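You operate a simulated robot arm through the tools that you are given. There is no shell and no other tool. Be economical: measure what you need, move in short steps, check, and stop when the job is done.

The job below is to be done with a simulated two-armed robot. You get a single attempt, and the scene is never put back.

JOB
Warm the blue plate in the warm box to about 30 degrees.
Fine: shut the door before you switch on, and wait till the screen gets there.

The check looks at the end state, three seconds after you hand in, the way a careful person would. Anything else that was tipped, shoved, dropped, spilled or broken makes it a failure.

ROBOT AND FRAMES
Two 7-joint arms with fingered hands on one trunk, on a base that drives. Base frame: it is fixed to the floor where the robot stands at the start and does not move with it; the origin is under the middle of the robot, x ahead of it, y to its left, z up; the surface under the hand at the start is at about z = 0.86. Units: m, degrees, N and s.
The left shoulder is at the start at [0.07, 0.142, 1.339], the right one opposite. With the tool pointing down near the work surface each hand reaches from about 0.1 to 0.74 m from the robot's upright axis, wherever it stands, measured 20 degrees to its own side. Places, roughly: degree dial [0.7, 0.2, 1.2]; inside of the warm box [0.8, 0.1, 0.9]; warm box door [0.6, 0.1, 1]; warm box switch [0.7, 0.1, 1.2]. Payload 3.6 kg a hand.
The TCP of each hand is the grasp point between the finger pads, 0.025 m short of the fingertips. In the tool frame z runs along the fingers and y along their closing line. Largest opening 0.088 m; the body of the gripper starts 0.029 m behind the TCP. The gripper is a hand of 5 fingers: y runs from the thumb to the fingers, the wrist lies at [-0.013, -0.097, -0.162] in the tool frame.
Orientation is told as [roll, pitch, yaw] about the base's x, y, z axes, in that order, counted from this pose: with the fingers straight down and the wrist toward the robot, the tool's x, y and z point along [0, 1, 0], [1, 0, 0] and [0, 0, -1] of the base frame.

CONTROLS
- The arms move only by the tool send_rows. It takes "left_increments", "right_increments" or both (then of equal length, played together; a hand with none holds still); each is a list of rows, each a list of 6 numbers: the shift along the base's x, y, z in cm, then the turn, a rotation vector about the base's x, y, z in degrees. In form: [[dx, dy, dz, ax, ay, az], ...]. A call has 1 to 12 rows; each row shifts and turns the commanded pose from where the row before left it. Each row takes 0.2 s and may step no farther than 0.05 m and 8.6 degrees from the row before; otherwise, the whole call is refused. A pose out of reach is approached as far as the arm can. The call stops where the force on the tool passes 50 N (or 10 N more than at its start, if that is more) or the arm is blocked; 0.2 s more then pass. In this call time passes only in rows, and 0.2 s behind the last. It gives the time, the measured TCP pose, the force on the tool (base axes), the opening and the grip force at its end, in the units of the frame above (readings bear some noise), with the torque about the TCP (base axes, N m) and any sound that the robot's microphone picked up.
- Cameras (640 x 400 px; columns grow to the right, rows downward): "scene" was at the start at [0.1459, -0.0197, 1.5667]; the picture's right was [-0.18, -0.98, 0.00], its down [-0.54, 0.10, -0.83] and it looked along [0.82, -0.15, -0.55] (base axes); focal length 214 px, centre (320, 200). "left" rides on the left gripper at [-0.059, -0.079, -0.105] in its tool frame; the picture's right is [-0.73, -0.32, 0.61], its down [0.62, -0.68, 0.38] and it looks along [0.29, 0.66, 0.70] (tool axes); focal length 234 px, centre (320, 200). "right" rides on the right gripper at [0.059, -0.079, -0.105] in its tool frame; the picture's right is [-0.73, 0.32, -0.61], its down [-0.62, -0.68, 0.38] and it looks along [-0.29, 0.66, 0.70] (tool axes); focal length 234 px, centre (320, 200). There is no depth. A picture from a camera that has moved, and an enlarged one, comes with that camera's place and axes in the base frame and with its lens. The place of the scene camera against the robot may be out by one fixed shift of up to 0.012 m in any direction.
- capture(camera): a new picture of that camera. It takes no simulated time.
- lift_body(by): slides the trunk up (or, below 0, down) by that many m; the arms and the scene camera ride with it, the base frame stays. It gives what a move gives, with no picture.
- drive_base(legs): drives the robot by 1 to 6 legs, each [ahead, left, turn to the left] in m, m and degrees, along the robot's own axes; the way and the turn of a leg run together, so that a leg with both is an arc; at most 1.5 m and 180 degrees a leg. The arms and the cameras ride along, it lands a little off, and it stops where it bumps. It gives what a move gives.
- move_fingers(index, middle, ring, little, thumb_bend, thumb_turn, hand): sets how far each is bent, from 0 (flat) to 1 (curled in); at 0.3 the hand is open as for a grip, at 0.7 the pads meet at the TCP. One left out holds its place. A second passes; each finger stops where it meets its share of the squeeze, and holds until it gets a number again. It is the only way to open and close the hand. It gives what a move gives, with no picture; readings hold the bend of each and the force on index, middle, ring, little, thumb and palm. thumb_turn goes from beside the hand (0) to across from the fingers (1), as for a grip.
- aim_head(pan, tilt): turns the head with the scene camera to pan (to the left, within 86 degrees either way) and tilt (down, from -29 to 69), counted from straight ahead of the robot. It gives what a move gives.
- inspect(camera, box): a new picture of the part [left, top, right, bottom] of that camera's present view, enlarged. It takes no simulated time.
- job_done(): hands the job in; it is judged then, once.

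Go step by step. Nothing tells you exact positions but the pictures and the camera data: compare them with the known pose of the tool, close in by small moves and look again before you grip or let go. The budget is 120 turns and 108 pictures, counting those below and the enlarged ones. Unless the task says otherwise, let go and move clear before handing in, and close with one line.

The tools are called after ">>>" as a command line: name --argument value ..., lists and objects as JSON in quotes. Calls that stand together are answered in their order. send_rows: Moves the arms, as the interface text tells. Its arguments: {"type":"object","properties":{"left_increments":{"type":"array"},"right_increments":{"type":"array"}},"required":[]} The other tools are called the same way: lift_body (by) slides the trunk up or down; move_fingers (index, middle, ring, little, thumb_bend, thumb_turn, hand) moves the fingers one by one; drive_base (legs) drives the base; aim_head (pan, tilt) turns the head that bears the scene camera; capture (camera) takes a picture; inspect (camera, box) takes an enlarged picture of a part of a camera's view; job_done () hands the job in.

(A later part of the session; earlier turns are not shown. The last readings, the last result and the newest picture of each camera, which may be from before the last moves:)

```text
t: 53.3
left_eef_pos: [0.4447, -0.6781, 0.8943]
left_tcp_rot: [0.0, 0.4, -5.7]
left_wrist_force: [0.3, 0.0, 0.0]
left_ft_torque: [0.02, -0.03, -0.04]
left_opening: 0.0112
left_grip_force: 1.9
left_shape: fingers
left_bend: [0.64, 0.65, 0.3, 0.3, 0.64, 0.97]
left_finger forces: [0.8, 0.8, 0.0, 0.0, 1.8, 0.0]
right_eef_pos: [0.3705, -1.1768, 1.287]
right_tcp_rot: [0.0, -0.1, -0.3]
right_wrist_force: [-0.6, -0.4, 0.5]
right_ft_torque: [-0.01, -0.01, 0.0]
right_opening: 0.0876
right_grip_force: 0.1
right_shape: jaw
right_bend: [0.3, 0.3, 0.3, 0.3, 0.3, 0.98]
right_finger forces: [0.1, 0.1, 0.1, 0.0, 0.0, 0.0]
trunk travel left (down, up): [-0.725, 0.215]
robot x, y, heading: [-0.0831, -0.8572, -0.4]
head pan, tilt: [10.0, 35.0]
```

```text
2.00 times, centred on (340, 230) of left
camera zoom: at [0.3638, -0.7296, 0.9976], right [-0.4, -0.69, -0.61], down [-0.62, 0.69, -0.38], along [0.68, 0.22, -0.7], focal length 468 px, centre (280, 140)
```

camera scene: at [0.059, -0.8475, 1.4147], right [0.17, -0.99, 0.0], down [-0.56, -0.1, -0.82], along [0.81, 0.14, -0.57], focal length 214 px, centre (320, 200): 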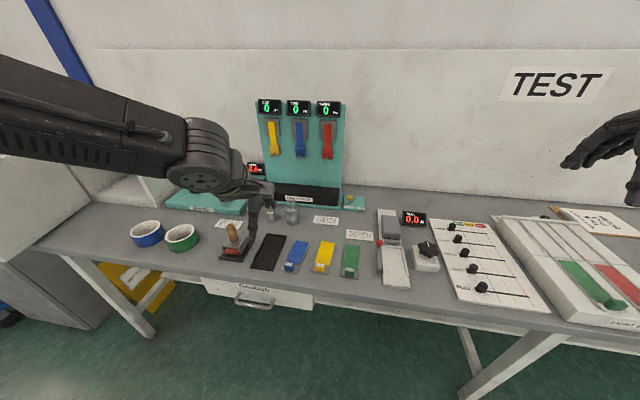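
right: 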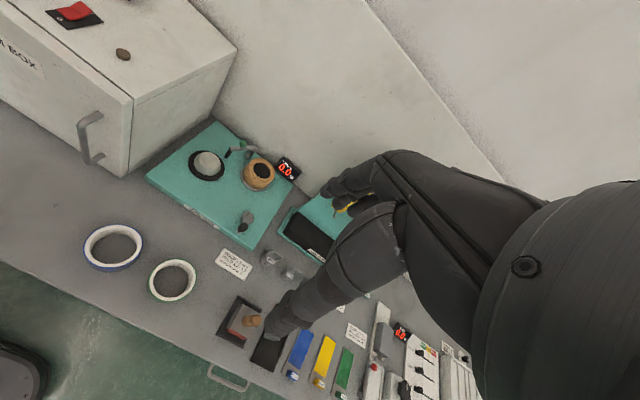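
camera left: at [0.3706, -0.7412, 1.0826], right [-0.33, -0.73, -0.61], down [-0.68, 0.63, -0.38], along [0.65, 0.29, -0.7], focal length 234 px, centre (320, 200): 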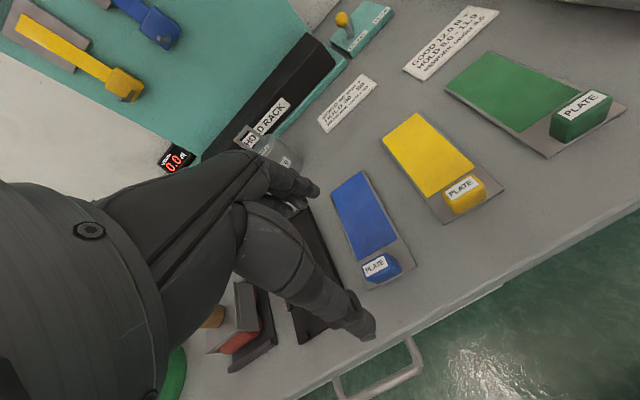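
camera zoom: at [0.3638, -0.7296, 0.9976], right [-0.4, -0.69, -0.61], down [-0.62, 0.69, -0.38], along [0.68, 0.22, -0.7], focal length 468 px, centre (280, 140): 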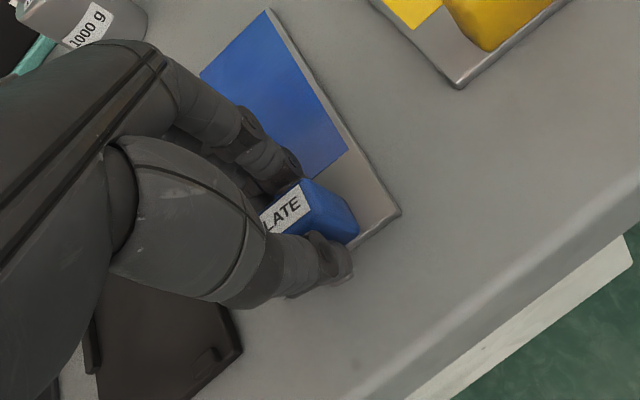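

The pads are now on the block with light force. I'll squeeze more and test-lift 1 cm.

>>> move_fingers --hand "left" --index 0.76 --middle 0.76 --thumb_bend 0.76

>>> send_rows --left_increments '[[0, 0, 0.8, 0, 0, 0], [0, 0, 0.8, 0, 0, 0]]'

>>> inspect --camera "left" --box '[240, 130, 440, 330]'

>>> inspect --camera "scene" --box '[230, 200, 350, 290]'

```text
t: 54.3
left_eef_pos: [0.446, -0.6792, 0.8929]
left_tcp_rot: [0.0, 0.2, -5.7]
left_wrist_force: [0.2, -0.2, -0.5]
left_ft_torque: [-0.02, 0.08, 0.0]
left_opening: 0.0085
left_grip_force: 13.0
left_shape: fingers
left_bend: [0.74, 0.74, 0.3, 0.3, 0.65, 0.94]
left_finger forces: [8.2, 4.2, 0.0, 0.1, 12.4, 0.1]
right_eef_pos: [0.3711, -1.1763, 1.2868]
right_tcp_rot: [0.0, -0.1, -0.3]
right_wrist_force: [-0.3, 0.3, -0.6]
right_ft_torque: [0.02, 0.01, 0.01]
right_opening: 0.0876
right_grip_force: 0.1
right_shape: jaw
right_bend: [0.3, 0.3, 0.3, 0.3, 0.3, 0.98]
right_finger forces: [0.0, 0.0, 0.1, 0.0, 0.0, 0.0]
trunk travel left (down, up): [-0.725, 0.215]
robot x, y, heading: [-0.0836, -0.8553, -0.4]
head pan, tilt: [10.0, 35.0]
```

```text
t: 54.9
left_eef_pos: [0.4469, -0.6795, 0.908]
left_tcp_rot: [0.0, 0.2, -5.7]
left_wrist_force: [0.4, -0.4, -3.0]
left_ft_torque: [-0.01, 0.11, 0.0]
left_opening: 0.0085
left_grip_force: 12.7
left_shape: fingers
left_bend: [0.74, 0.74, 0.3, 0.3, 0.65, 0.94]
left_finger forces: [8.3, 4.0, 0.0, 0.0, 12.3, 0.0]
right_eef_pos: [0.3713, -1.1773, 1.2879]
right_tcp_rot: [0.1, -0.1, -0.3]
right_wrist_force: [0.3, 0.3, 0.2]
right_ft_torque: [-0.02, 0.0, -0.01]
right_opening: 0.0876
right_grip_force: 0.0
right_shape: jaw
right_bend: [0.3, 0.3, 0.3, 0.3, 0.3, 0.98]
right_finger forces: [0.1, 0.0, 0.1, 0.0, 0.1, 0.0]
trunk travel left (down, up): [-0.725, 0.215]
robot x, y, heading: [-0.0838, -0.859, -0.3]
head pan, tilt: [10.0, 35.0]
```

```text
2.00 times, centred on (340, 230) of left
camera zoom: at [0.3645, -0.7306, 1.0127], right [-0.4, -0.69, -0.61], down [-0.62, 0.69, -0.38], along [0.68, 0.22, -0.7], focal length 468 px, centre (280, 140)
```

zoom: 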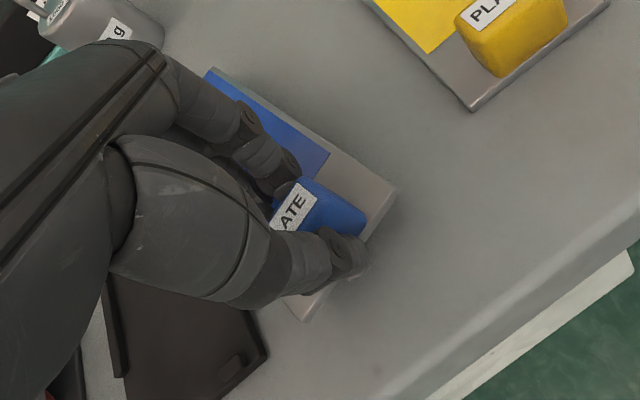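

```text
4.44 times, centred on (290, 245) of scene
camera zoom: at [0.0606, -0.8474, 1.4145], right [0.17, -0.99, 0.0], down [-0.57, -0.1, -0.82], along [0.81, 0.14, -0.57], focal length 953 px, centre (453, 0)
```

zoom: 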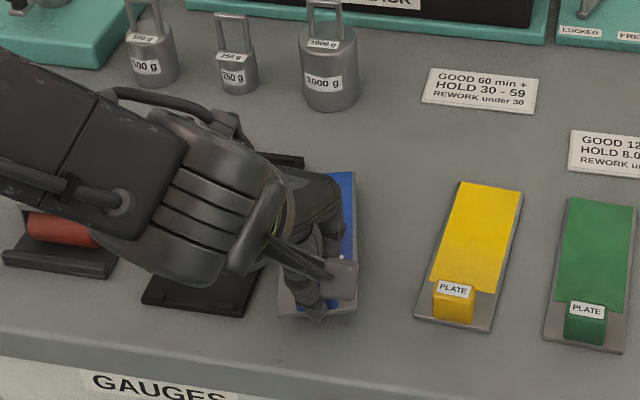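

The plate is lifted (about 0.3 kg), turned ~20° in the grip but held. I'll raise it, back off from the table, raise the trunk so the forearm clears the open door later, and look at it.

>>> send_rows --left_increments '[[0, 0, 2, 0, 0, 0], [0, 0, 2, 0, 0, 0], [0, 0, 2, 0, 0, 0], [0, 0, 2, 0, 0, 0], [0, 0, 2, 0, 0, 0]]'

>>> drive_base --legs '[[-0.25, 0, 0]]'

>>> lift_body --by 0.18

>>> capture --camera "left"

>>> capture --camera "scene"

```text
t: 56.1
left_eef_pos: [0.4469, -0.6781, 1.0075]
left_tcp_rot: [0.0, 0.4, -5.7]
left_wrist_force: [0.3, 0.0, -2.4]
left_ft_torque: [0.01, 0.1, 0.02]
left_opening: 0.0087
left_grip_force: 12.6
left_shape: fingers
left_bend: [0.74, 0.74, 0.3, 0.3, 0.65, 0.94]
left_finger forces: [8.4, 4.0, 0.0, 0.1, 12.4, 0.1]
right_eef_pos: [0.3701, -1.1765, 1.2869]
right_tcp_rot: [0.0, -0.2, -0.3]
right_wrist_force: [-0.2, -0.6, -0.5]
right_ft_torque: [-0.02, 0.0, 0.01]
right_opening: 0.0876
right_grip_force: 0.0
right_shape: jaw
right_bend: [0.3, 0.3, 0.3, 0.3, 0.3, 0.98]
right_finger forces: [0.0, 0.1, 0.0, 0.1, 0.1, 0.1]
trunk travel left (down, up): [-0.725, 0.215]
robot x, y, heading: [-0.0874, -0.856, -0.1]
head pan, tilt: [10.0, 35.0]
```

```text
t: 57.9
left_eef_pos: [0.1946, -0.6755, 1.0065]
left_tcp_rot: [-0.1, 0.5, -5.5]
left_wrist_force: [0.0, 0.7, -2.1]
left_ft_torque: [-0.04, 0.08, 0.02]
left_opening: 0.0086
left_grip_force: 12.3
left_shape: fingers
left_bend: [0.74, 0.74, 0.3, 0.3, 0.65, 0.94]
left_finger forces: [8.4, 4.1, 0.0, 0.0, 12.5, 0.0]
right_eef_pos: [0.1207, -1.1743, 1.2862]
right_tcp_rot: [0.1, 0.0, -0.1]
right_wrist_force: [-0.2, -0.5, -0.2]
right_ft_torque: [0.02, 0.03, 0.0]
right_opening: 0.0879
right_grip_force: 0.0
right_shape: jaw
right_bend: [0.3, 0.3, 0.3, 0.3, 0.3, 0.98]
right_finger forces: [0.1, 0.1, 0.0, 0.1, 0.0, 0.0]
trunk travel left (down, up): [-0.725, 0.215]
robot x, y, heading: [-0.3388, -0.8575, -0.1]
head pan, tilt: [10.0, 35.0]
```

```text
t: 59.9
left_eef_pos: [0.1932, -0.6751, 1.1861]
left_tcp_rot: [0.1, 0.3, -5.5]
left_wrist_force: [0.3, 0.5, -3.9]
left_ft_torque: [0.01, 0.1, 0.01]
left_opening: 0.0087
left_grip_force: 12.4
left_shape: fingers
left_bend: [0.74, 0.74, 0.3, 0.3, 0.65, 0.94]
left_finger forces: [8.3, 4.2, 0.1, 0.1, 12.3, 0.1]
right_eef_pos: [0.1205, -1.1748, 1.4674]
right_tcp_rot: [0.0, -0.1, -0.2]
right_wrist_force: [0.6, 0.0, 0.0]
right_ft_torque: [0.0, 0.0, 0.02]
right_opening: 0.0875
right_grip_force: 0.1
right_shape: jaw
right_bend: [0.3, 0.3, 0.3, 0.3, 0.3, 0.98]
right_finger forces: [0.0, 0.0, 0.0, 0.1, 0.0, 0.1]
trunk travel left (down, up): [-0.905, 0.035]
robot x, y, heading: [-0.3368, -0.859, -0.1]
head pan, tilt: [10.0, 35.0]
```

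```text
53 pictures are left
camera left: at [0.1117, -0.7272, 1.2909], right [-0.39, -0.69, -0.61], down [-0.62, 0.69, -0.38], along [0.68, 0.23, -0.7], focal length 234 px, centre (320, 200)
```

left: 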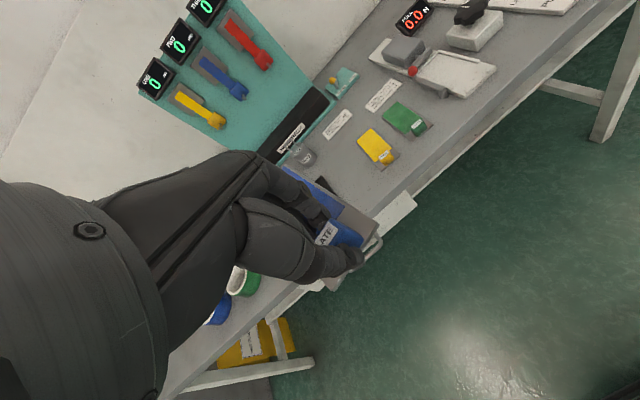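

```text
52 pictures are left
camera scene: at [-0.1917, -0.8461, 1.5944], right [0.17, -0.99, 0.0], down [-0.57, -0.1, -0.82], along [0.81, 0.14, -0.57], focal length 214 px, centre (320, 200)
```

scene: 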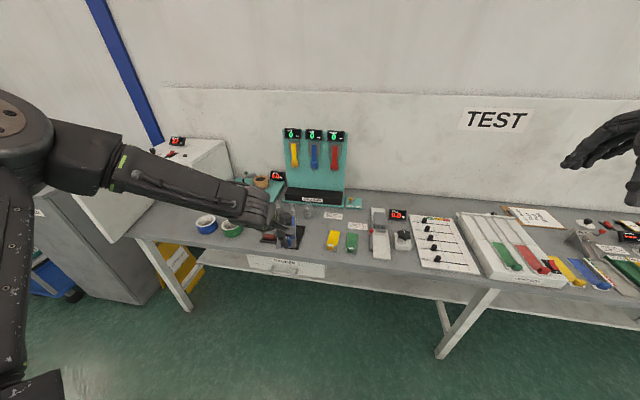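

The plate is held level. I'll drive left to in front of the box (staying back), then a bit ahead, and look.

>>> drive_base --legs '[[0, 0.65, 0], [0.26, 0, 0]]'

>>> aim_head --pan 20 --tilt 42

>>> capture --camera "scene"

>>> capture --camera "left"

```text
t: 65.0
left_eef_pos: [0.4461, -0.0245, 1.1877]
left_tcp_rot: [-0.1, 0.1, -5.2]
left_wrist_force: [0.2, -0.1, -2.9]
left_ft_torque: [-0.01, 0.09, -0.01]
left_opening: 0.0084
left_grip_force: 12.6
left_shape: fingers
left_bend: [0.74, 0.74, 0.3, 0.3, 0.65, 0.94]
left_finger forces: [8.3, 4.1, 0.1, 0.1, 12.3, 0.0]
right_eef_pos: [0.3719, -0.524, 1.4675]
right_tcp_rot: [0.1, -0.3, 0.0]
right_wrist_force: [-1.1, 0.3, 0.0]
right_ft_torque: [-0.02, 0.05, -0.02]
right_opening: 0.0876
right_grip_force: 0.0
right_shape: jaw
right_bend: [0.3, 0.3, 0.3, 0.3, 0.3, 0.98]
right_finger forces: [0.1, 0.0, 0.0, 0.0, 0.0, 0.1]
trunk travel left (down, up): [-0.905, 0.035]
robot x, y, heading: [-0.0838, -0.2093, 0.2]
head pan, tilt: [10.0, 35.0]
```

```text
t: 65.7
left_eef_pos: [0.4469, -0.0263, 1.1866]
left_tcp_rot: [-0.1, 0.3, -5.2]
left_wrist_force: [1.4, 0.1, -2.8]
left_ft_torque: [-0.02, 0.08, 0.01]
left_opening: 0.0086
left_grip_force: 12.7
left_shape: fingers
left_bend: [0.74, 0.74, 0.3, 0.3, 0.65, 0.94]
left_finger forces: [8.3, 4.1, 0.0, 0.0, 12.4, 0.0]
right_eef_pos: [0.3756, -0.5249, 1.4675]
right_tcp_rot: [0.1, -0.1, 0.2]
right_wrist_force: [0.6, -0.1, -0.3]
right_ft_torque: [0.05, 0.0, -0.03]
right_opening: 0.0879
right_grip_force: 0.2
right_shape: jaw
right_bend: [0.3, 0.3, 0.3, 0.3, 0.3, 0.98]
right_finger forces: [0.0, 0.0, 0.0, 0.0, 0.0, 0.0]
trunk travel left (down, up): [-0.905, 0.035]
robot x, y, heading: [-0.0813, -0.2058, -0.1]
head pan, tilt: [20.0, 42.0]
```

```text
51 pictures are left
camera scene: at [0.0552, -0.1833, 1.584], right [0.34, -0.94, 0.0], down [-0.63, -0.23, -0.74], along [0.7, 0.25, -0.67], focal length 214 px, centre (320, 200)
```

scene: 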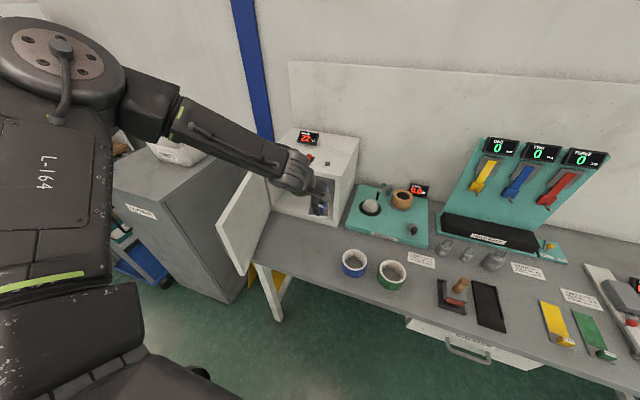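

```text
50 pictures are left
camera left: at [0.3663, -0.0767, 1.2911], right [-0.39, -0.69, -0.61], down [-0.62, 0.68, -0.38], along [0.68, 0.23, -0.7], focal length 234 px, centre (320, 200)
```

left: 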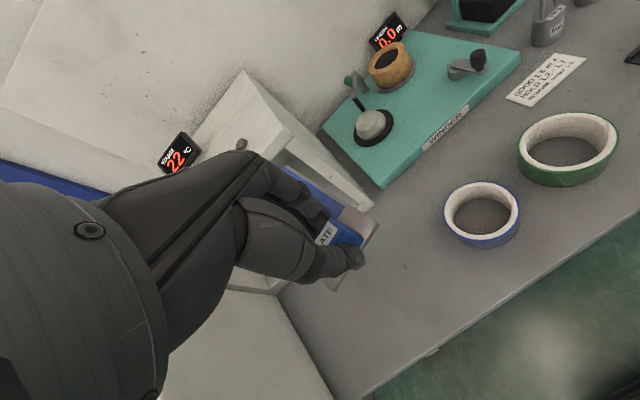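

The elbow is high, with the forearm sloping down; good for clearing the door. I'll lower the plate in front of the opening, shifting left to y≈0.09, and check clearances.

>>> send_rows --left_increments '[[0, 1.2, -2.2, 0, 0, 0], [0, 1.2, -2.2, 0, 0, 0], [0, 1.2, -2.2, 0, 0, 0], [0, 1.2, -2.2, 0, 0, 0], [0, 1.2, -2.2, 0, 0, 0], [0, 1.2, -2.2, 0, 0, 0], [0, 1.2, -2.2, 0, 0, 0], [0, 1.2, -2.2, 0, 0, 0], [0, 1.2, -2.2, 0, 0, 0], [0, 0.5, -2.2, 0, 0, 0]]'

>>> capture --camera "scene"

>>> capture --camera "left"

>>> capture --camera "right"

```text
t: 67.9
left_eef_pos: [0.4356, 0.0882, 1.015]
left_tcp_rot: [0.0, 0.4, -5.4]
left_wrist_force: [0.4, -0.5, -2.8]
left_ft_torque: [-0.04, 0.1, -0.03]
left_opening: 0.0084
left_grip_force: 12.7
left_shape: fingers
left_bend: [0.74, 0.74, 0.3, 0.3, 0.65, 0.94]
left_finger forces: [8.5, 3.9, 0.1, 0.1, 12.4, 0.0]
left hand out of reach, approached as far as the arm can: row 8, 9, 10
right_eef_pos: [0.3762, -0.5238, 1.4663]
right_tcp_rot: [0.0, -0.1, 0.1]
right_wrist_force: [0.5, -0.4, 1.0]
right_ft_torque: [-0.03, 0.01, -0.01]
right_opening: 0.0877
right_grip_force: 0.2
right_shape: jaw
right_bend: [0.3, 0.3, 0.3, 0.3, 0.3, 0.98]
right_finger forces: [0.0, 0.0, 0.0, 0.0, 0.1, 0.1]
trunk travel left (down, up): [-0.905, 0.035]
robot x, y, heading: [-0.0839, -0.2087, 0.1]
head pan, tilt: [20.0, 42.0]
```

```text
49 pictures are left
camera scene: at [0.0558, -0.1836, 1.5839], right [0.34, -0.94, 0.0], down [-0.63, -0.23, -0.74], along [0.7, 0.26, -0.67], focal length 214 px, centre (320, 200)
```

scene: 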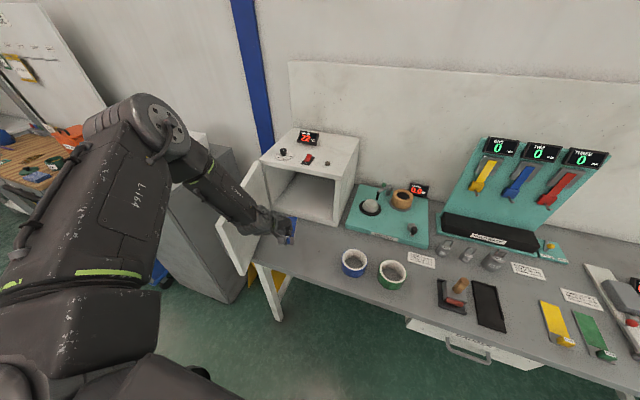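

```text
48 pictures are left
camera left: at [0.3534, 0.037, 1.1199], right [-0.39, -0.69, -0.61], down [-0.62, 0.68, -0.38], along [0.68, 0.23, -0.7], focal length 234 px, centre (320, 200)
```

left: 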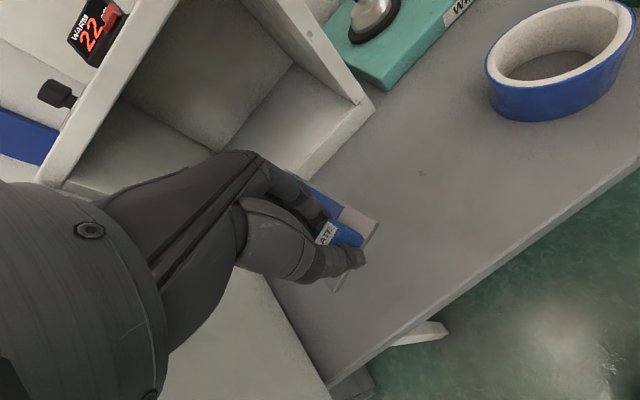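

```text
47 pictures are left
camera right: at [0.2977, -0.4661, 1.5718], right [0.32, -0.73, 0.61], down [-0.68, -0.62, -0.38], along [0.66, -0.29, -0.69], focal length 234 px, centre (320, 200)
```

right: 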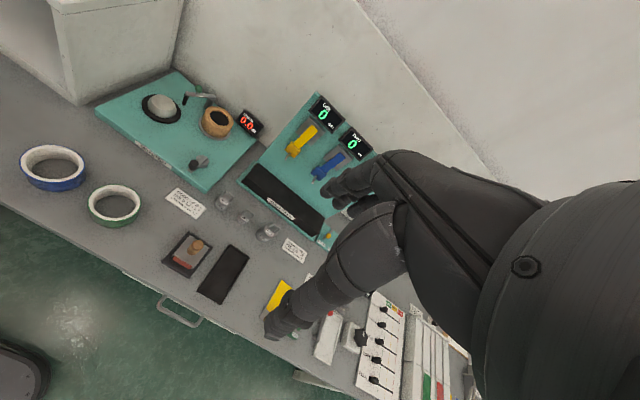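

The arm can't go lower at this trunk height, but the forearm is well above the door. Plan: drive a bit ahead, lower the trunk so the plate comes to sill height, set it mostly inside, then push it in with the fingers.

>>> drive_base --legs '[[0.1, 0, 0]]'

>>> lift_body --by -0.07

>>> capture --camera "left"

>>> capture --camera "scene"

```text
t: 69.0
left_eef_pos: [0.5309, 0.0888, 1.018]
left_tcp_rot: [0.1, 0.1, -5.4]
left_wrist_force: [0.0, 0.0, -3.1]
left_ft_torque: [-0.04, 0.1, -0.01]
left_opening: 0.0089
left_grip_force: 12.3
left_shape: fingers
left_bend: [0.74, 0.74, 0.3, 0.3, 0.65, 0.94]
left_finger forces: [8.5, 4.0, 0.0, 0.0, 12.5, 0.0]
right_eef_pos: [0.4692, -0.5251, 1.4693]
right_tcp_rot: [-0.1, -0.4, 0.0]
right_wrist_force: [-0.1, -0.3, 0.8]
right_ft_torque: [0.0, -0.06, -0.01]
right_opening: 0.0875
right_grip_force: 0.1
right_shape: jaw
right_bend: [0.3, 0.3, 0.3, 0.3, 0.3, 0.98]
right_finger forces: [0.0, 0.0, 0.1, 0.0, 0.0, 0.0]
trunk travel left (down, up): [-0.905, 0.035]
robot x, y, heading: [0.0134, -0.2085, 0.1]
head pan, tilt: [20.0, 42.0]
```

```text
t: 70.1
left_eef_pos: [0.5342, 0.0896, 0.9471]
left_tcp_rot: [0.1, 0.2, -5.4]
left_wrist_force: [-0.5, 1.1, -2.7]
left_ft_torque: [-0.02, 0.11, -0.02]
left_opening: 0.0085
left_grip_force: 12.6
left_shape: fingers
left_bend: [0.74, 0.74, 0.3, 0.3, 0.65, 0.94]
left_finger forces: [8.5, 4.0, 0.0, 0.0, 12.4, 0.0]
right_eef_pos: [0.476, -0.5243, 1.3976]
right_tcp_rot: [-0.1, -0.2, 0.1]
right_wrist_force: [0.1, -0.6, -0.5]
right_ft_torque: [-0.02, -0.02, -0.02]
right_opening: 0.0877
right_grip_force: 0.0
right_shape: jaw
right_bend: [0.3, 0.3, 0.3, 0.3, 0.3, 0.98]
right_finger forces: [0.0, 0.0, 0.0, 0.1, 0.0, 0.0]
trunk travel left (down, up): [-0.835, 0.105]
robot x, y, heading: [0.0184, -0.2068, -0.3]
head pan, tilt: [20.0, 42.0]
```

```text
46 pictures are left
camera left: at [0.4531, 0.037, 1.0504], right [-0.39, -0.69, -0.61], down [-0.62, 0.68, -0.38], along [0.68, 0.23, -0.7], focal length 234 px, centre (320, 200)
```

left: 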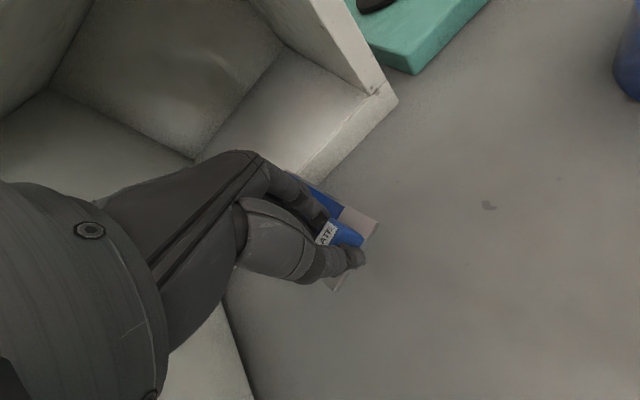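

```text
45 pictures are left
camera scene: at [0.1548, -0.1831, 1.5141], right [0.34, -0.94, 0.0], down [-0.63, -0.23, -0.74], along [0.7, 0.25, -0.67], focal length 214 px, centre (320, 200)
```

scene: 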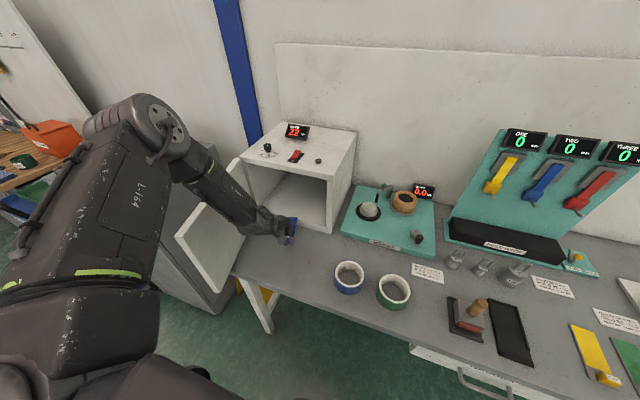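

The box floor's front edge computes to about [0.66, y>−0.01, z≈0.89]; the plate's underside is at ≈0.914. I'll raise 0.5 cm and advance 8 cm into the opening, then look.

>>> send_rows --left_increments '[[0, 0.3, 0.7, 0, 0, 0], [1.6, 0.3, 0, 0, 0, -2], [1.6, 0.3, 0, 0, 0, -2], [1.6, 0, 0, 0, 0, -2], [1.6, 0, 0, 0, 0, -2], [1.6, 0, 0, 0, 0, -2]]'

>>> capture --camera "left"

>>> inspect --camera "scene" --box '[170, 100, 370, 270]'

```text
t: 71.5
left_eef_pos: [0.5944, 0.1097, 0.9753]
left_tcp_rot: [0.0, 0.3, -14.3]
left_wrist_force: [-0.4, 0.4, -2.6]
left_ft_torque: [-0.03, 0.08, 0.0]
left_opening: 0.0086
left_grip_force: 12.8
left_shape: fingers
left_bend: [0.74, 0.75, 0.3, 0.3, 0.65, 0.94]
left_finger forces: [8.5, 4.2, 0.1, 0.0, 12.5, 0.0]
left hand out of reach, approached as far as the arm can: row 3, 4, 5, 6
right_eef_pos: [0.477, -0.5248, 1.3965]
right_tcp_rot: [0.0, -0.1, 0.0]
right_wrist_force: [0.2, 0.8, -0.3]
right_ft_torque: [-0.02, 0.0, 0.0]
right_opening: 0.0878
right_grip_force: 0.0
right_shape: jaw
right_bend: [0.3, 0.3, 0.3, 0.3, 0.3, 0.98]
right_finger forces: [0.1, 0.0, 0.0, 0.1, 0.0, 0.0]
trunk travel left (down, up): [-0.835, 0.105]
robot x, y, heading: [0.0172, -0.2075, 0.1]
head pan, tilt: [20.0, 42.0]
```

```text
44 pictures are left
camera left: at [0.5064, 0.0715, 1.0794], right [-0.5, -0.62, -0.61], down [-0.51, 0.77, -0.38], along [0.7, 0.12, -0.7], focal length 234 px, centre (320, 200)
```

left: 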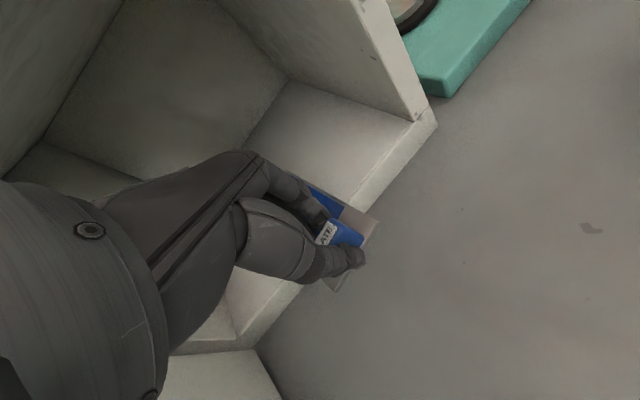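

```text
2.35 times, centred on (270, 185) of scene
camera zoom: at [0.1565, -0.1837, 1.5139], right [0.34, -0.94, 0.0], down [-0.63, -0.23, -0.74], along [0.7, 0.25, -0.67], focal length 505 px, centre (438, 235)
```

zoom: 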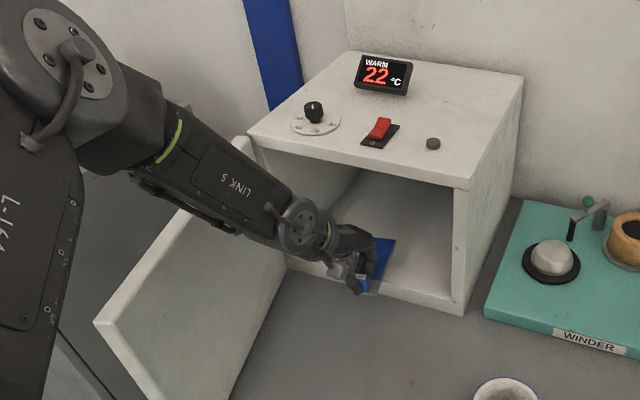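

The arm has reached its forward limit, so the base must bring it in. To keep the forearm clear of the door top I'll shift the robot 6 cm right, lower the trunk 4 cm, and check before driving in.

>>> drive_base --legs '[[0, -0.06, 0]]'

>>> lift_body --by -0.04

>>> aim_head --pan 30 --tilt 38

>>> capture --camera "scene"

>>> capture --camera "left"

```text
t: 72.5
left_eef_pos: [0.5942, 0.058, 0.9731]
left_tcp_rot: [-0.4, 0.3, -14.2]
left_wrist_force: [-0.8, 0.1, -3.6]
left_ft_torque: [-0.05, 0.12, 0.0]
left_opening: 0.0084
left_grip_force: 12.9
left_shape: fingers
left_bend: [0.74, 0.75, 0.3, 0.3, 0.65, 0.94]
left_finger forces: [8.8, 3.9, 0.1, 0.0, 12.5, 0.0]
right_eef_pos: [0.4774, -0.5736, 1.3997]
right_tcp_rot: [-0.5, -0.1, 0.1]
right_wrist_force: [-0.4, 0.2, 0.2]
right_ft_torque: [-0.02, -0.03, -0.02]
right_opening: 0.0877
right_grip_force: 0.2
right_shape: jaw
right_bend: [0.3, 0.3, 0.3, 0.3, 0.3, 0.98]
right_finger forces: [0.0, 0.0, 0.0, 0.1, 0.0, 0.1]
trunk travel left (down, up): [-0.835, 0.105]
robot x, y, heading: [0.0169, -0.2662, 0.2]
head pan, tilt: [20.0, 42.0]
```

```text
t: 73.3
left_eef_pos: [0.5932, 0.0507, 0.9359]
left_tcp_rot: [0.1, 0.4, -14.2]
left_wrist_force: [0.1, -0.7, -3.5]
left_ft_torque: [0.01, 0.06, -0.04]
left_opening: 0.0086
left_grip_force: 12.8
left_shape: fingers
left_bend: [0.74, 0.75, 0.3, 0.3, 0.65, 0.94]
left_finger forces: [8.6, 4.2, 0.0, 0.0, 12.6, 0.0]
right_eef_pos: [0.4775, -0.5843, 1.357]
right_tcp_rot: [0.0, -0.2, 0.1]
right_wrist_force: [-0.1, 0.0, -0.1]
right_ft_torque: [-0.03, 0.0, 0.01]
right_opening: 0.0875
right_grip_force: 0.0
right_shape: jaw
right_bend: [0.3, 0.3, 0.3, 0.3, 0.3, 0.98]
right_finger forces: [0.1, 0.1, 0.0, 0.1, 0.0, 0.0]
trunk travel left (down, up): [-0.795, 0.145]
robot x, y, heading: [0.0168, -0.2683, 0.1]
head pan, tilt: [20.0, 42.0]
```

```text
t: 74.0
left_eef_pos: [0.5939, 0.0513, 0.9351]
left_tcp_rot: [0.0, 0.5, -14.3]
left_wrist_force: [0.3, -0.4, -2.1]
left_ft_torque: [-0.02, 0.08, 0.02]
left_opening: 0.0085
left_grip_force: 12.9
left_shape: fingers
left_bend: [0.74, 0.75, 0.3, 0.3, 0.65, 0.94]
left_finger forces: [8.7, 4.3, 0.0, 0.0, 12.7, 0.0]
right_eef_pos: [0.4766, -0.5827, 1.3573]
right_tcp_rot: [0.0, -0.1, 0.2]
right_wrist_force: [0.6, -0.3, -1.2]
right_ft_torque: [0.0, 0.02, 0.02]
right_opening: 0.0878
right_grip_force: 0.0
right_shape: jaw
right_bend: [0.3, 0.3, 0.3, 0.3, 0.3, 0.98]
right_finger forces: [0.0, 0.1, 0.0, 0.0, 0.0, 0.0]
trunk travel left (down, up): [-0.795, 0.145]
robot x, y, heading: [0.0188, -0.2674, 0.2]
head pan, tilt: [30.0, 38.0]
```

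```text
42 pictures are left
camera scene: at [0.152, -0.2281, 1.4799], right [0.5, -0.87, 0.0], down [-0.53, -0.31, -0.79], along [0.68, 0.39, -0.62], focal length 214 px, centre (320, 200)
```

scene: 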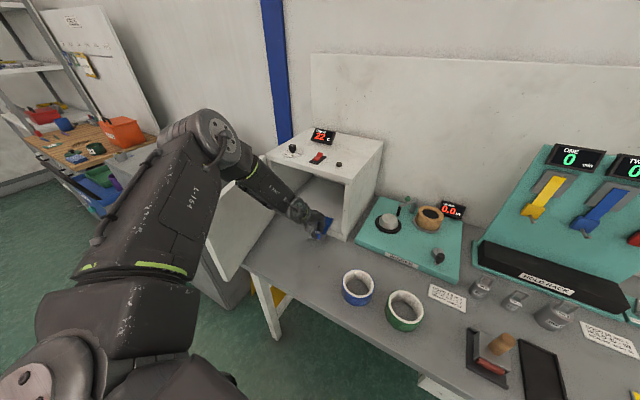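

```text
41 pictures are left
camera left: at [0.5055, 0.0131, 1.0394], right [-0.5, -0.62, -0.61], down [-0.51, 0.77, -0.38], along [0.7, 0.12, -0.7], focal length 234 px, centre (320, 200)
```

left: 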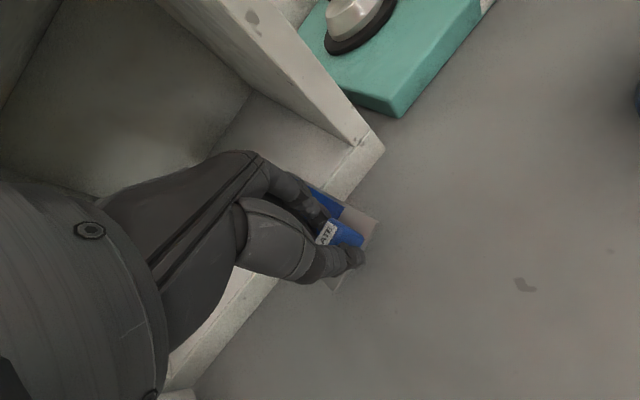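

Floor z≈0.886, plate underside ≈0.902, right wall about 4 cm clear, elbow above the door top. I'll drive ahead 7 cm and look.

>>> drive_base --legs '[[0.07, 0, 0]]'

>>> capture --camera "left"

>>> capture --camera "scene"

```text
t: 75.0
left_eef_pos: [0.6587, 0.0522, 0.9377]
left_tcp_rot: [0.1, 0.2, -14.2]
left_wrist_force: [-0.3, 0.6, -2.1]
left_ft_torque: [0.0, 0.07, 0.01]
left_opening: 0.0083
left_grip_force: 12.8
left_shape: fingers
left_bend: [0.74, 0.75, 0.3, 0.3, 0.65, 0.93]
left_finger forces: [9.1, 4.0, 0.1, 0.0, 12.9, 0.1]
right_eef_pos: [0.5383, -0.5822, 1.3604]
right_tcp_rot: [-0.1, -0.4, 0.0]
right_wrist_force: [-0.4, -0.4, 0.6]
right_ft_torque: [0.01, -0.02, 0.0]
right_opening: 0.0877
right_grip_force: 0.1
right_shape: jaw
right_bend: [0.3, 0.3, 0.3, 0.3, 0.3, 0.98]
right_finger forces: [0.0, 0.0, 0.0, 0.1, 0.0, 0.0]
trunk travel left (down, up): [-0.795, 0.145]
robot x, y, heading: [0.0868, -0.2645, -0.0]
head pan, tilt: [30.0, 38.0]
```

```text
40 pictures are left
camera left: at [0.5693, 0.0133, 1.0414], right [-0.49, -0.62, -0.61], down [-0.51, 0.77, -0.38], along [0.71, 0.12, -0.7], focal length 234 px, centre (320, 200)
```

left: 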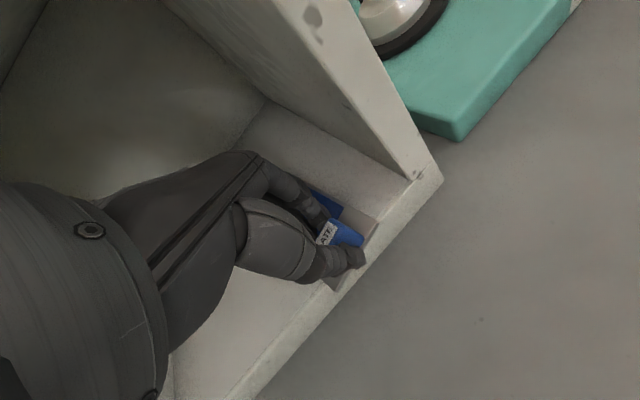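

```text
39 pictures are left
camera scene: at [0.2139, -0.2276, 1.4805], right [0.5, -0.87, 0.0], down [-0.53, -0.31, -0.79], along [0.68, 0.4, -0.61], focal length 214 px, centre (320, 200)
```

scene: 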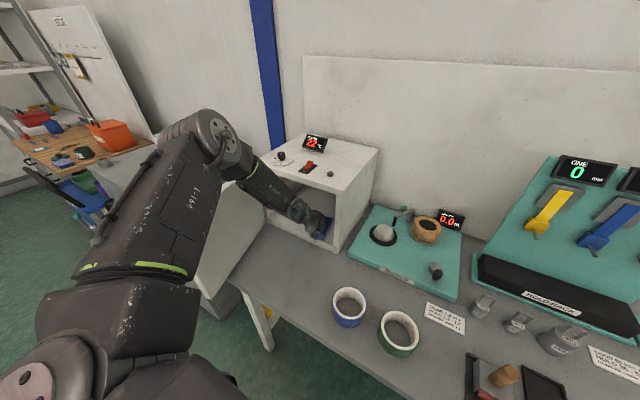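

The plate is in with only about 1 cm of its near end outside the sill. I'll lower it gently onto the floor with the trunk.

>>> lift_body --by -0.015

>>> lift_body --by -0.005

>>> inspect --camera "left" --box '[220, 130, 460, 310]'

```text
t: 75.7
left_eef_pos: [0.6612, 0.0499, 0.9218]
left_tcp_rot: [0.0, 0.2, -14.3]
left_wrist_force: [2.4, -0.8, 17.7]
left_ft_torque: [-0.08, 0.16, -0.05]
left_opening: 0.0083
left_grip_force: 15.9
left_shape: fingers
left_bend: [0.75, 0.75, 0.3, 0.3, 0.66, 0.93]
left_finger forces: [11.3, 4.9, 0.0, 0.0, 15.1, 0.0]
right_eef_pos: [0.5422, -0.585, 1.3415]
right_tcp_rot: [0.0, -0.3, 0.1]
right_wrist_force: [0.0, 0.3, -0.8]
right_ft_torque: [0.04, 0.01, -0.03]
right_opening: 0.0879
right_grip_force: 0.1
right_shape: jaw
right_bend: [0.3, 0.3, 0.3, 0.3, 0.3, 0.98]
right_finger forces: [0.1, 0.0, 0.0, 0.0, 0.1, 0.0]
trunk travel left (down, up): [-0.78, 0.16]
robot x, y, heading: [0.0867, -0.2651, 0.3]
head pan, tilt: [30.0, 38.0]
```

```text
t: 76.2
left_eef_pos: [0.6618, 0.0495, 0.9195]
left_tcp_rot: [0.2, -0.1, -14.2]
left_wrist_force: [8.8, 3.0, 37.3]
left_ft_torque: [-0.16, -0.11, 0.09]
left_opening: 0.0084
left_grip_force: 28.0
left_shape: fingers
left_bend: [0.76, 0.76, 0.3, 0.3, 0.66, 0.93]
left_finger forces: [33.8, 5.0, 1.9, 0.0, 15.2, 0.0]
right_eef_pos: [0.5407, -0.5842, 1.3391]
right_tcp_rot: [0.2, -0.4, 0.1]
right_wrist_force: [0.3, -0.3, 0.3]
right_ft_torque: [-0.01, -0.04, -0.03]
right_opening: 0.0879
right_grip_force: 0.1
right_shape: jaw
right_bend: [0.3, 0.3, 0.3, 0.3, 0.3, 0.98]
right_finger forces: [0.0, 0.1, 0.0, 0.0, 0.1, 0.0]
trunk travel left (down, up): [-0.775, 0.165]
robot x, y, heading: [0.0865, -0.2702, 0.0]
head pan, tilt: [30.0, 38.0]
```

```text
2.22 times, centred on (340, 220) of left
camera zoom: at [0.5721, 0.0113, 1.0232], right [-0.49, -0.62, -0.61], down [-0.51, 0.77, -0.38], along [0.71, 0.12, -0.69], focal length 520 px, centre (276, 156)
```

zoom: 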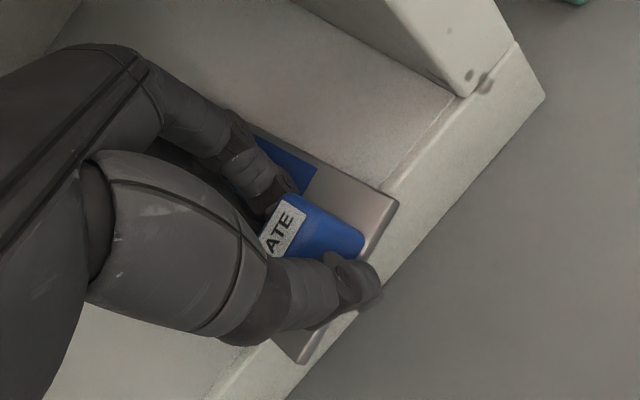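

The plate is on the floor (37 N contact). I'll ease up slightly and release.

>>> lift_body --by 0.006

>>> move_fingers --hand "left" --index 0.5 --middle 0.5 --thumb_bend 0.45

>>> inspect --camera "left" --box '[220, 130, 460, 310]'

```text
t: 76.8
left_eef_pos: [0.6592, 0.0501, 0.9215]
left_tcp_rot: [0.0, 0.5, -14.2]
left_wrist_force: [4.9, -2.1, 12.3]
left_ft_torque: [-0.17, -0.02, 0.05]
left_opening: 0.0084
left_grip_force: 18.0
left_shape: fingers
left_bend: [0.76, 0.75, 0.3, 0.3, 0.66, 0.93]
left_finger forces: [19.8, 3.9, 0.1, 0.0, 12.5, 0.1]
right_eef_pos: [0.5435, -0.5846, 1.3435]
right_tcp_rot: [0.0, -0.3, 0.2]
right_wrist_force: [-0.4, 0.1, -0.1]
right_ft_torque: [0.0, -0.01, 0.02]
right_opening: 0.0877
right_grip_force: 0.0
right_shape: jaw
right_bend: [0.3, 0.3, 0.3, 0.3, 0.3, 0.98]
right_finger forces: [0.0, 0.0, 0.0, 0.0, 0.0, 0.1]
trunk travel left (down, up): [-0.781, 0.159]
robot x, y, heading: [0.0871, -0.2672, 0.1]
head pan, tilt: [30.0, 38.0]
```

```text
t: 77.8
left_eef_pos: [0.6588, 0.0494, 0.9249]
left_tcp_rot: [0.2, 0.1, -14.2]
left_wrist_force: [-5.4, 4.0, 28.6]
left_ft_torque: [-0.05, -0.2, 0.03]
left_opening: 0.0293
left_grip_force: 14.3
left_shape: fingers
left_bend: [0.72, 0.55, 0.3, 0.3, 0.45, 0.97]
left_finger forces: [17.7, 11.3, 0.0, 0.0, 0.0, 0.0]
right_eef_pos: [0.5381, -0.5848, 1.3456]
right_tcp_rot: [0.0, -0.5, 0.1]
right_wrist_force: [0.3, -0.7, 0.0]
right_ft_torque: [0.03, 0.01, -0.01]
right_opening: 0.0875
right_grip_force: 0.0
right_shape: jaw
right_bend: [0.3, 0.3, 0.3, 0.3, 0.3, 0.98]
right_finger forces: [0.1, 0.0, 0.0, 0.0, 0.0, 0.0]
trunk travel left (down, up): [-0.781, 0.159]
robot x, y, heading: [0.0887, -0.2665, 0.1]
head pan, tilt: [30.0, 38.0]
```

```text
2.22 times, centred on (340, 220) of left
camera zoom: at [0.5686, 0.0121, 1.0284], right [-0.49, -0.62, -0.61], down [-0.51, 0.77, -0.38], along [0.71, 0.12, -0.7], focal length 520 px, centre (276, 156)
```

zoom: 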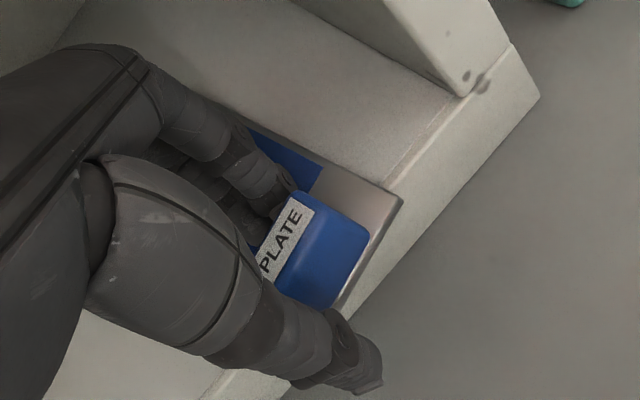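

The thumb is off; index and middle still press down on the plate as they unbend. I'll raise 2 cm so they come free.

>>> send_rows --left_increments '[[0, 0, 1.0, 0, 0, 0], [0, 0, 1.0, 0, 0, 0]]'

>>> inspect --camera "left" --box '[220, 130, 460, 310]'

```text
t: 78.4
left_eef_pos: [0.6603, 0.0517, 0.9401]
left_tcp_rot: [0.0, 0.5, -14.2]
left_wrist_force: [0.2, 0.1, 0.3]
left_ft_torque: [0.05, 0.02, 0.01]
left_opening: 0.0466
left_grip_force: 0.0
left_shape: fingers
left_bend: [0.5, 0.5, 0.3, 0.3, 0.45, 0.97]
left_finger forces: [0.0, 0.0, 0.0, 0.1, 0.0, 0.0]
right_eef_pos: [0.5431, -0.5824, 1.344]
right_tcp_rot: [-0.1, -0.2, 0.1]
right_wrist_force: [0.0, 0.5, 0.5]
right_ft_torque: [0.0, 0.02, 0.0]
right_opening: 0.0878
right_grip_force: 0.1
right_shape: jaw
right_bend: [0.3, 0.3, 0.3, 0.3, 0.3, 0.98]
right_finger forces: [0.0, 0.1, 0.0, 0.1, 0.0, 0.0]
trunk travel left (down, up): [-0.781, 0.159]
robot x, y, heading: [0.0857, -0.2642, 0.1]
head pan, tilt: [30.0, 38.0]
```

```text
2.22 times, centred on (340, 220) of left
camera zoom: at [0.5719, 0.013, 1.0451], right [-0.5, -0.62, -0.61], down [-0.51, 0.77, -0.38], along [0.7, 0.12, -0.7], focal length 520 px, centre (276, 156)
```

zoom: 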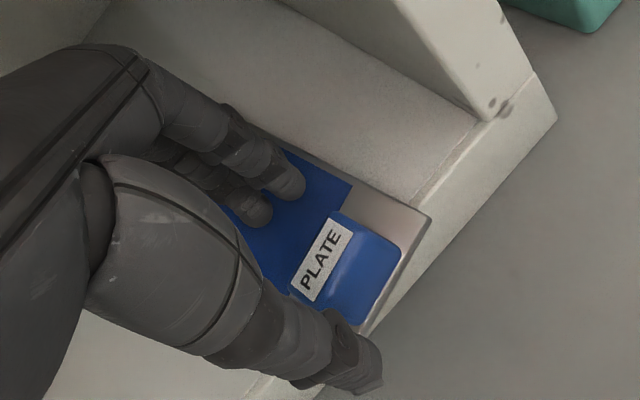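

The plate lies released on the box floor with its near end at the sill (x≈0.65). I'll raise the hand, move behind the block, close the fingers and prepare to push the plate further in.

>>> send_rows --left_increments '[[0, 0, 1.5, 0, 0, 0], [0, 0, 1.5, 0, 0, 0], [-2, 0, 0, 0, 0, 0], [-2, 0, 0, 0, 0, 0], [-2, 0, 0, 0, 0, 2]]'

>>> move_fingers --hand "left" --index 0.7 --middle 0.7 --ring 0.7 --little 0.7 --thumb_bend 0.7

>>> capture --camera "left"

>>> inspect --camera "scene" --box '[200, 120, 400, 270]'

```text
t: 79.6
left_eef_pos: [0.5997, 0.0494, 0.9735]
left_tcp_rot: [0.0, 0.3, -12.2]
left_wrist_force: [-0.7, -1.0, 0.0]
left_ft_torque: [-0.05, -0.01, 0.02]
left_opening: 0.0467
left_grip_force: 0.0
left_shape: fingers
left_bend: [0.5, 0.5, 0.3, 0.3, 0.45, 0.97]
left_finger forces: [0.1, 0.1, 0.0, 0.0, 0.0, 0.0]
right_eef_pos: [0.5437, -0.5829, 1.3438]
right_tcp_rot: [-0.2, -0.2, 0.1]
right_wrist_force: [-0.5, 0.8, 0.1]
right_ft_torque: [0.03, 0.01, 0.01]
right_opening: 0.0878
right_grip_force: 0.0
right_shape: jaw
right_bend: [0.3, 0.3, 0.3, 0.3, 0.3, 0.98]
right_finger forces: [0.1, 0.0, 0.0, 0.0, 0.0, 0.1]
trunk travel left (down, up): [-0.781, 0.159]
robot x, y, heading: [0.0857, -0.2671, 0.2]
head pan, tilt: [30.0, 38.0]
```

```text
t: 80.6
left_eef_pos: [0.6016, 0.0504, 0.972]
left_tcp_rot: [0.0, 0.4, -12.3]
left_wrist_force: [-1.3, 0.7, 0.9]
left_ft_torque: [-0.03, -0.01, 0.01]
left_opening: 0.0003
left_grip_force: 0.0
left_shape: fingers
left_bend: [0.7, 0.7, 0.7, 0.7, 0.7, 0.97]
left_finger forces: [0.0, 0.0, 0.1, 0.1, 0.0, 0.0]
right_eef_pos: [0.5437, -0.583, 1.3447]
right_tcp_rot: [-0.1, -0.2, 0.0]
right_wrist_force: [-0.2, -0.3, 0.0]
right_ft_torque: [0.0, 0.04, -0.03]
right_opening: 0.0879
right_grip_force: 0.1
right_shape: jaw
right_bend: [0.3, 0.3, 0.3, 0.3, 0.3, 0.98]
right_finger forces: [0.1, 0.1, 0.0, 0.0, 0.0, 0.0]
trunk travel left (down, up): [-0.781, 0.159]
robot x, y, heading: [0.0895, -0.2696, -0.1]
head pan, tilt: [30.0, 38.0]
```

```text
35 pictures are left
camera left: at [0.5138, 0.0083, 1.0764], right [-0.47, -0.64, -0.61], down [-0.54, 0.75, -0.38], along [0.7, 0.15, -0.7], focal length 234 px, centre (320, 200)
```

left: 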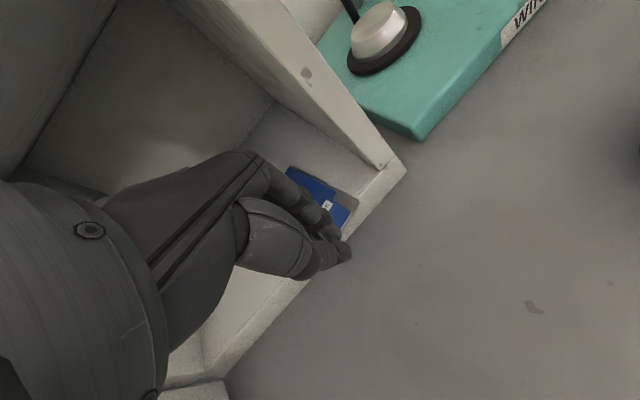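

```text
2.67 times, centred on (300, 195) of scene
camera zoom: at [0.2194, -0.2277, 1.4659], right [0.5, -0.87, 0.0], down [-0.53, -0.31, -0.79], along [0.68, 0.39, -0.62], focal length 572 px, centre (373, 213)
```

zoom: 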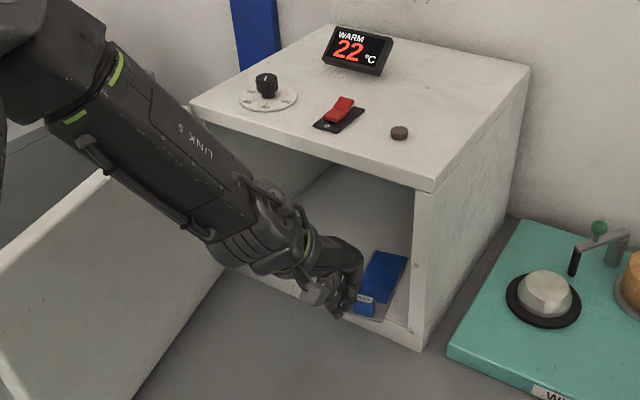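

The plate is visible inside with its block at the sill. I'll lower the closed fingers behind the block and push forward slowly.

>>> send_rows --left_increments '[[0, -0.3, -1.6, 0, 0, 0], [0, 0, -1.6, 0, 0, 0], [0, 0, -1.4, 0, 0, 0]]'

>>> send_rows --left_increments '[[1.2, 0, 0, 0, 0, 0], [1.2, 0, 0, 0, 0, 0], [1.0, 0, 0, 0, 0, 0]]'

>>> capture --camera "left"

```text
t: 81.4
left_eef_pos: [0.6018, 0.0481, 0.9262]
left_tcp_rot: [-0.1, 0.5, -12.3]
left_wrist_force: [0.0, 0.0, -0.3]
left_ft_torque: [0.0, 0.02, 0.02]
left_opening: 0.0001
left_grip_force: 0.2
left_shape: fingers
left_bend: [0.7, 0.7, 0.7, 0.7, 0.7, 0.97]
left_finger forces: [0.1, 0.0, 0.0, 0.1, 0.1, 0.0]
right_eef_pos: [0.5438, -0.5824, 1.3447]
right_tcp_rot: [-0.1, -0.1, 0.2]
right_wrist_force: [-0.6, 0.3, 0.7]
right_ft_torque: [0.02, 0.0, -0.03]
right_opening: 0.0876
right_grip_force: 0.1
right_shape: jaw
right_bend: [0.3, 0.3, 0.3, 0.3, 0.3, 0.98]
right_finger forces: [0.1, 0.0, 0.0, 0.0, 0.0, 0.0]
trunk travel left (down, up): [-0.781, 0.159]
robot x, y, heading: [0.0859, -0.2662, 0.3]
head pan, tilt: [30.0, 38.0]
```

```text
t: 82.2
left_eef_pos: [0.6352, 0.0477, 0.9275]
left_tcp_rot: [0.1, 0.4, -12.3]
left_wrist_force: [-1.6, 0.4, 2.1]
left_ft_torque: [0.03, -0.04, 0.02]
left_opening: 0.0001
left_grip_force: 0.8
left_shape: fingers
left_bend: [0.7, 0.7, 0.7, 0.7, 0.7, 0.97]
left_finger forces: [0.0, 1.6, 0.0, 0.1, 0.0, 0.0]
right_eef_pos: [0.5452, -0.5827, 1.3424]
right_tcp_rot: [0.0, -0.1, 0.1]
right_wrist_force: [0.8, -1.1, 0.2]
right_ft_torque: [0.0, -0.02, 0.01]
right_opening: 0.0879
right_grip_force: 0.1
right_shape: jaw
right_bend: [0.3, 0.3, 0.3, 0.3, 0.3, 0.98]
right_finger forces: [0.0, 0.1, 0.0, 0.0, 0.0, 0.0]
trunk travel left (down, up): [-0.781, 0.159]
robot x, y, heading: [0.0823, -0.2665, 0.0]
head pan, tilt: [30.0, 38.0]
```

```text
33 pictures are left
camera left: at [0.5476, 0.0066, 1.0312], right [-0.47, -0.64, -0.61], down [-0.54, 0.75, -0.38], along [0.7, 0.14, -0.7], focal length 234 px, centre (320, 200)
```

left: 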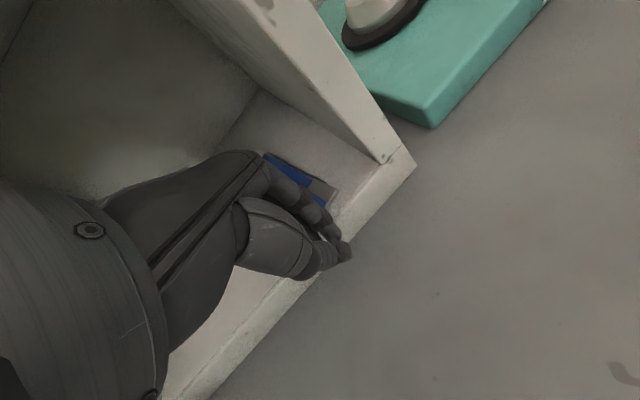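

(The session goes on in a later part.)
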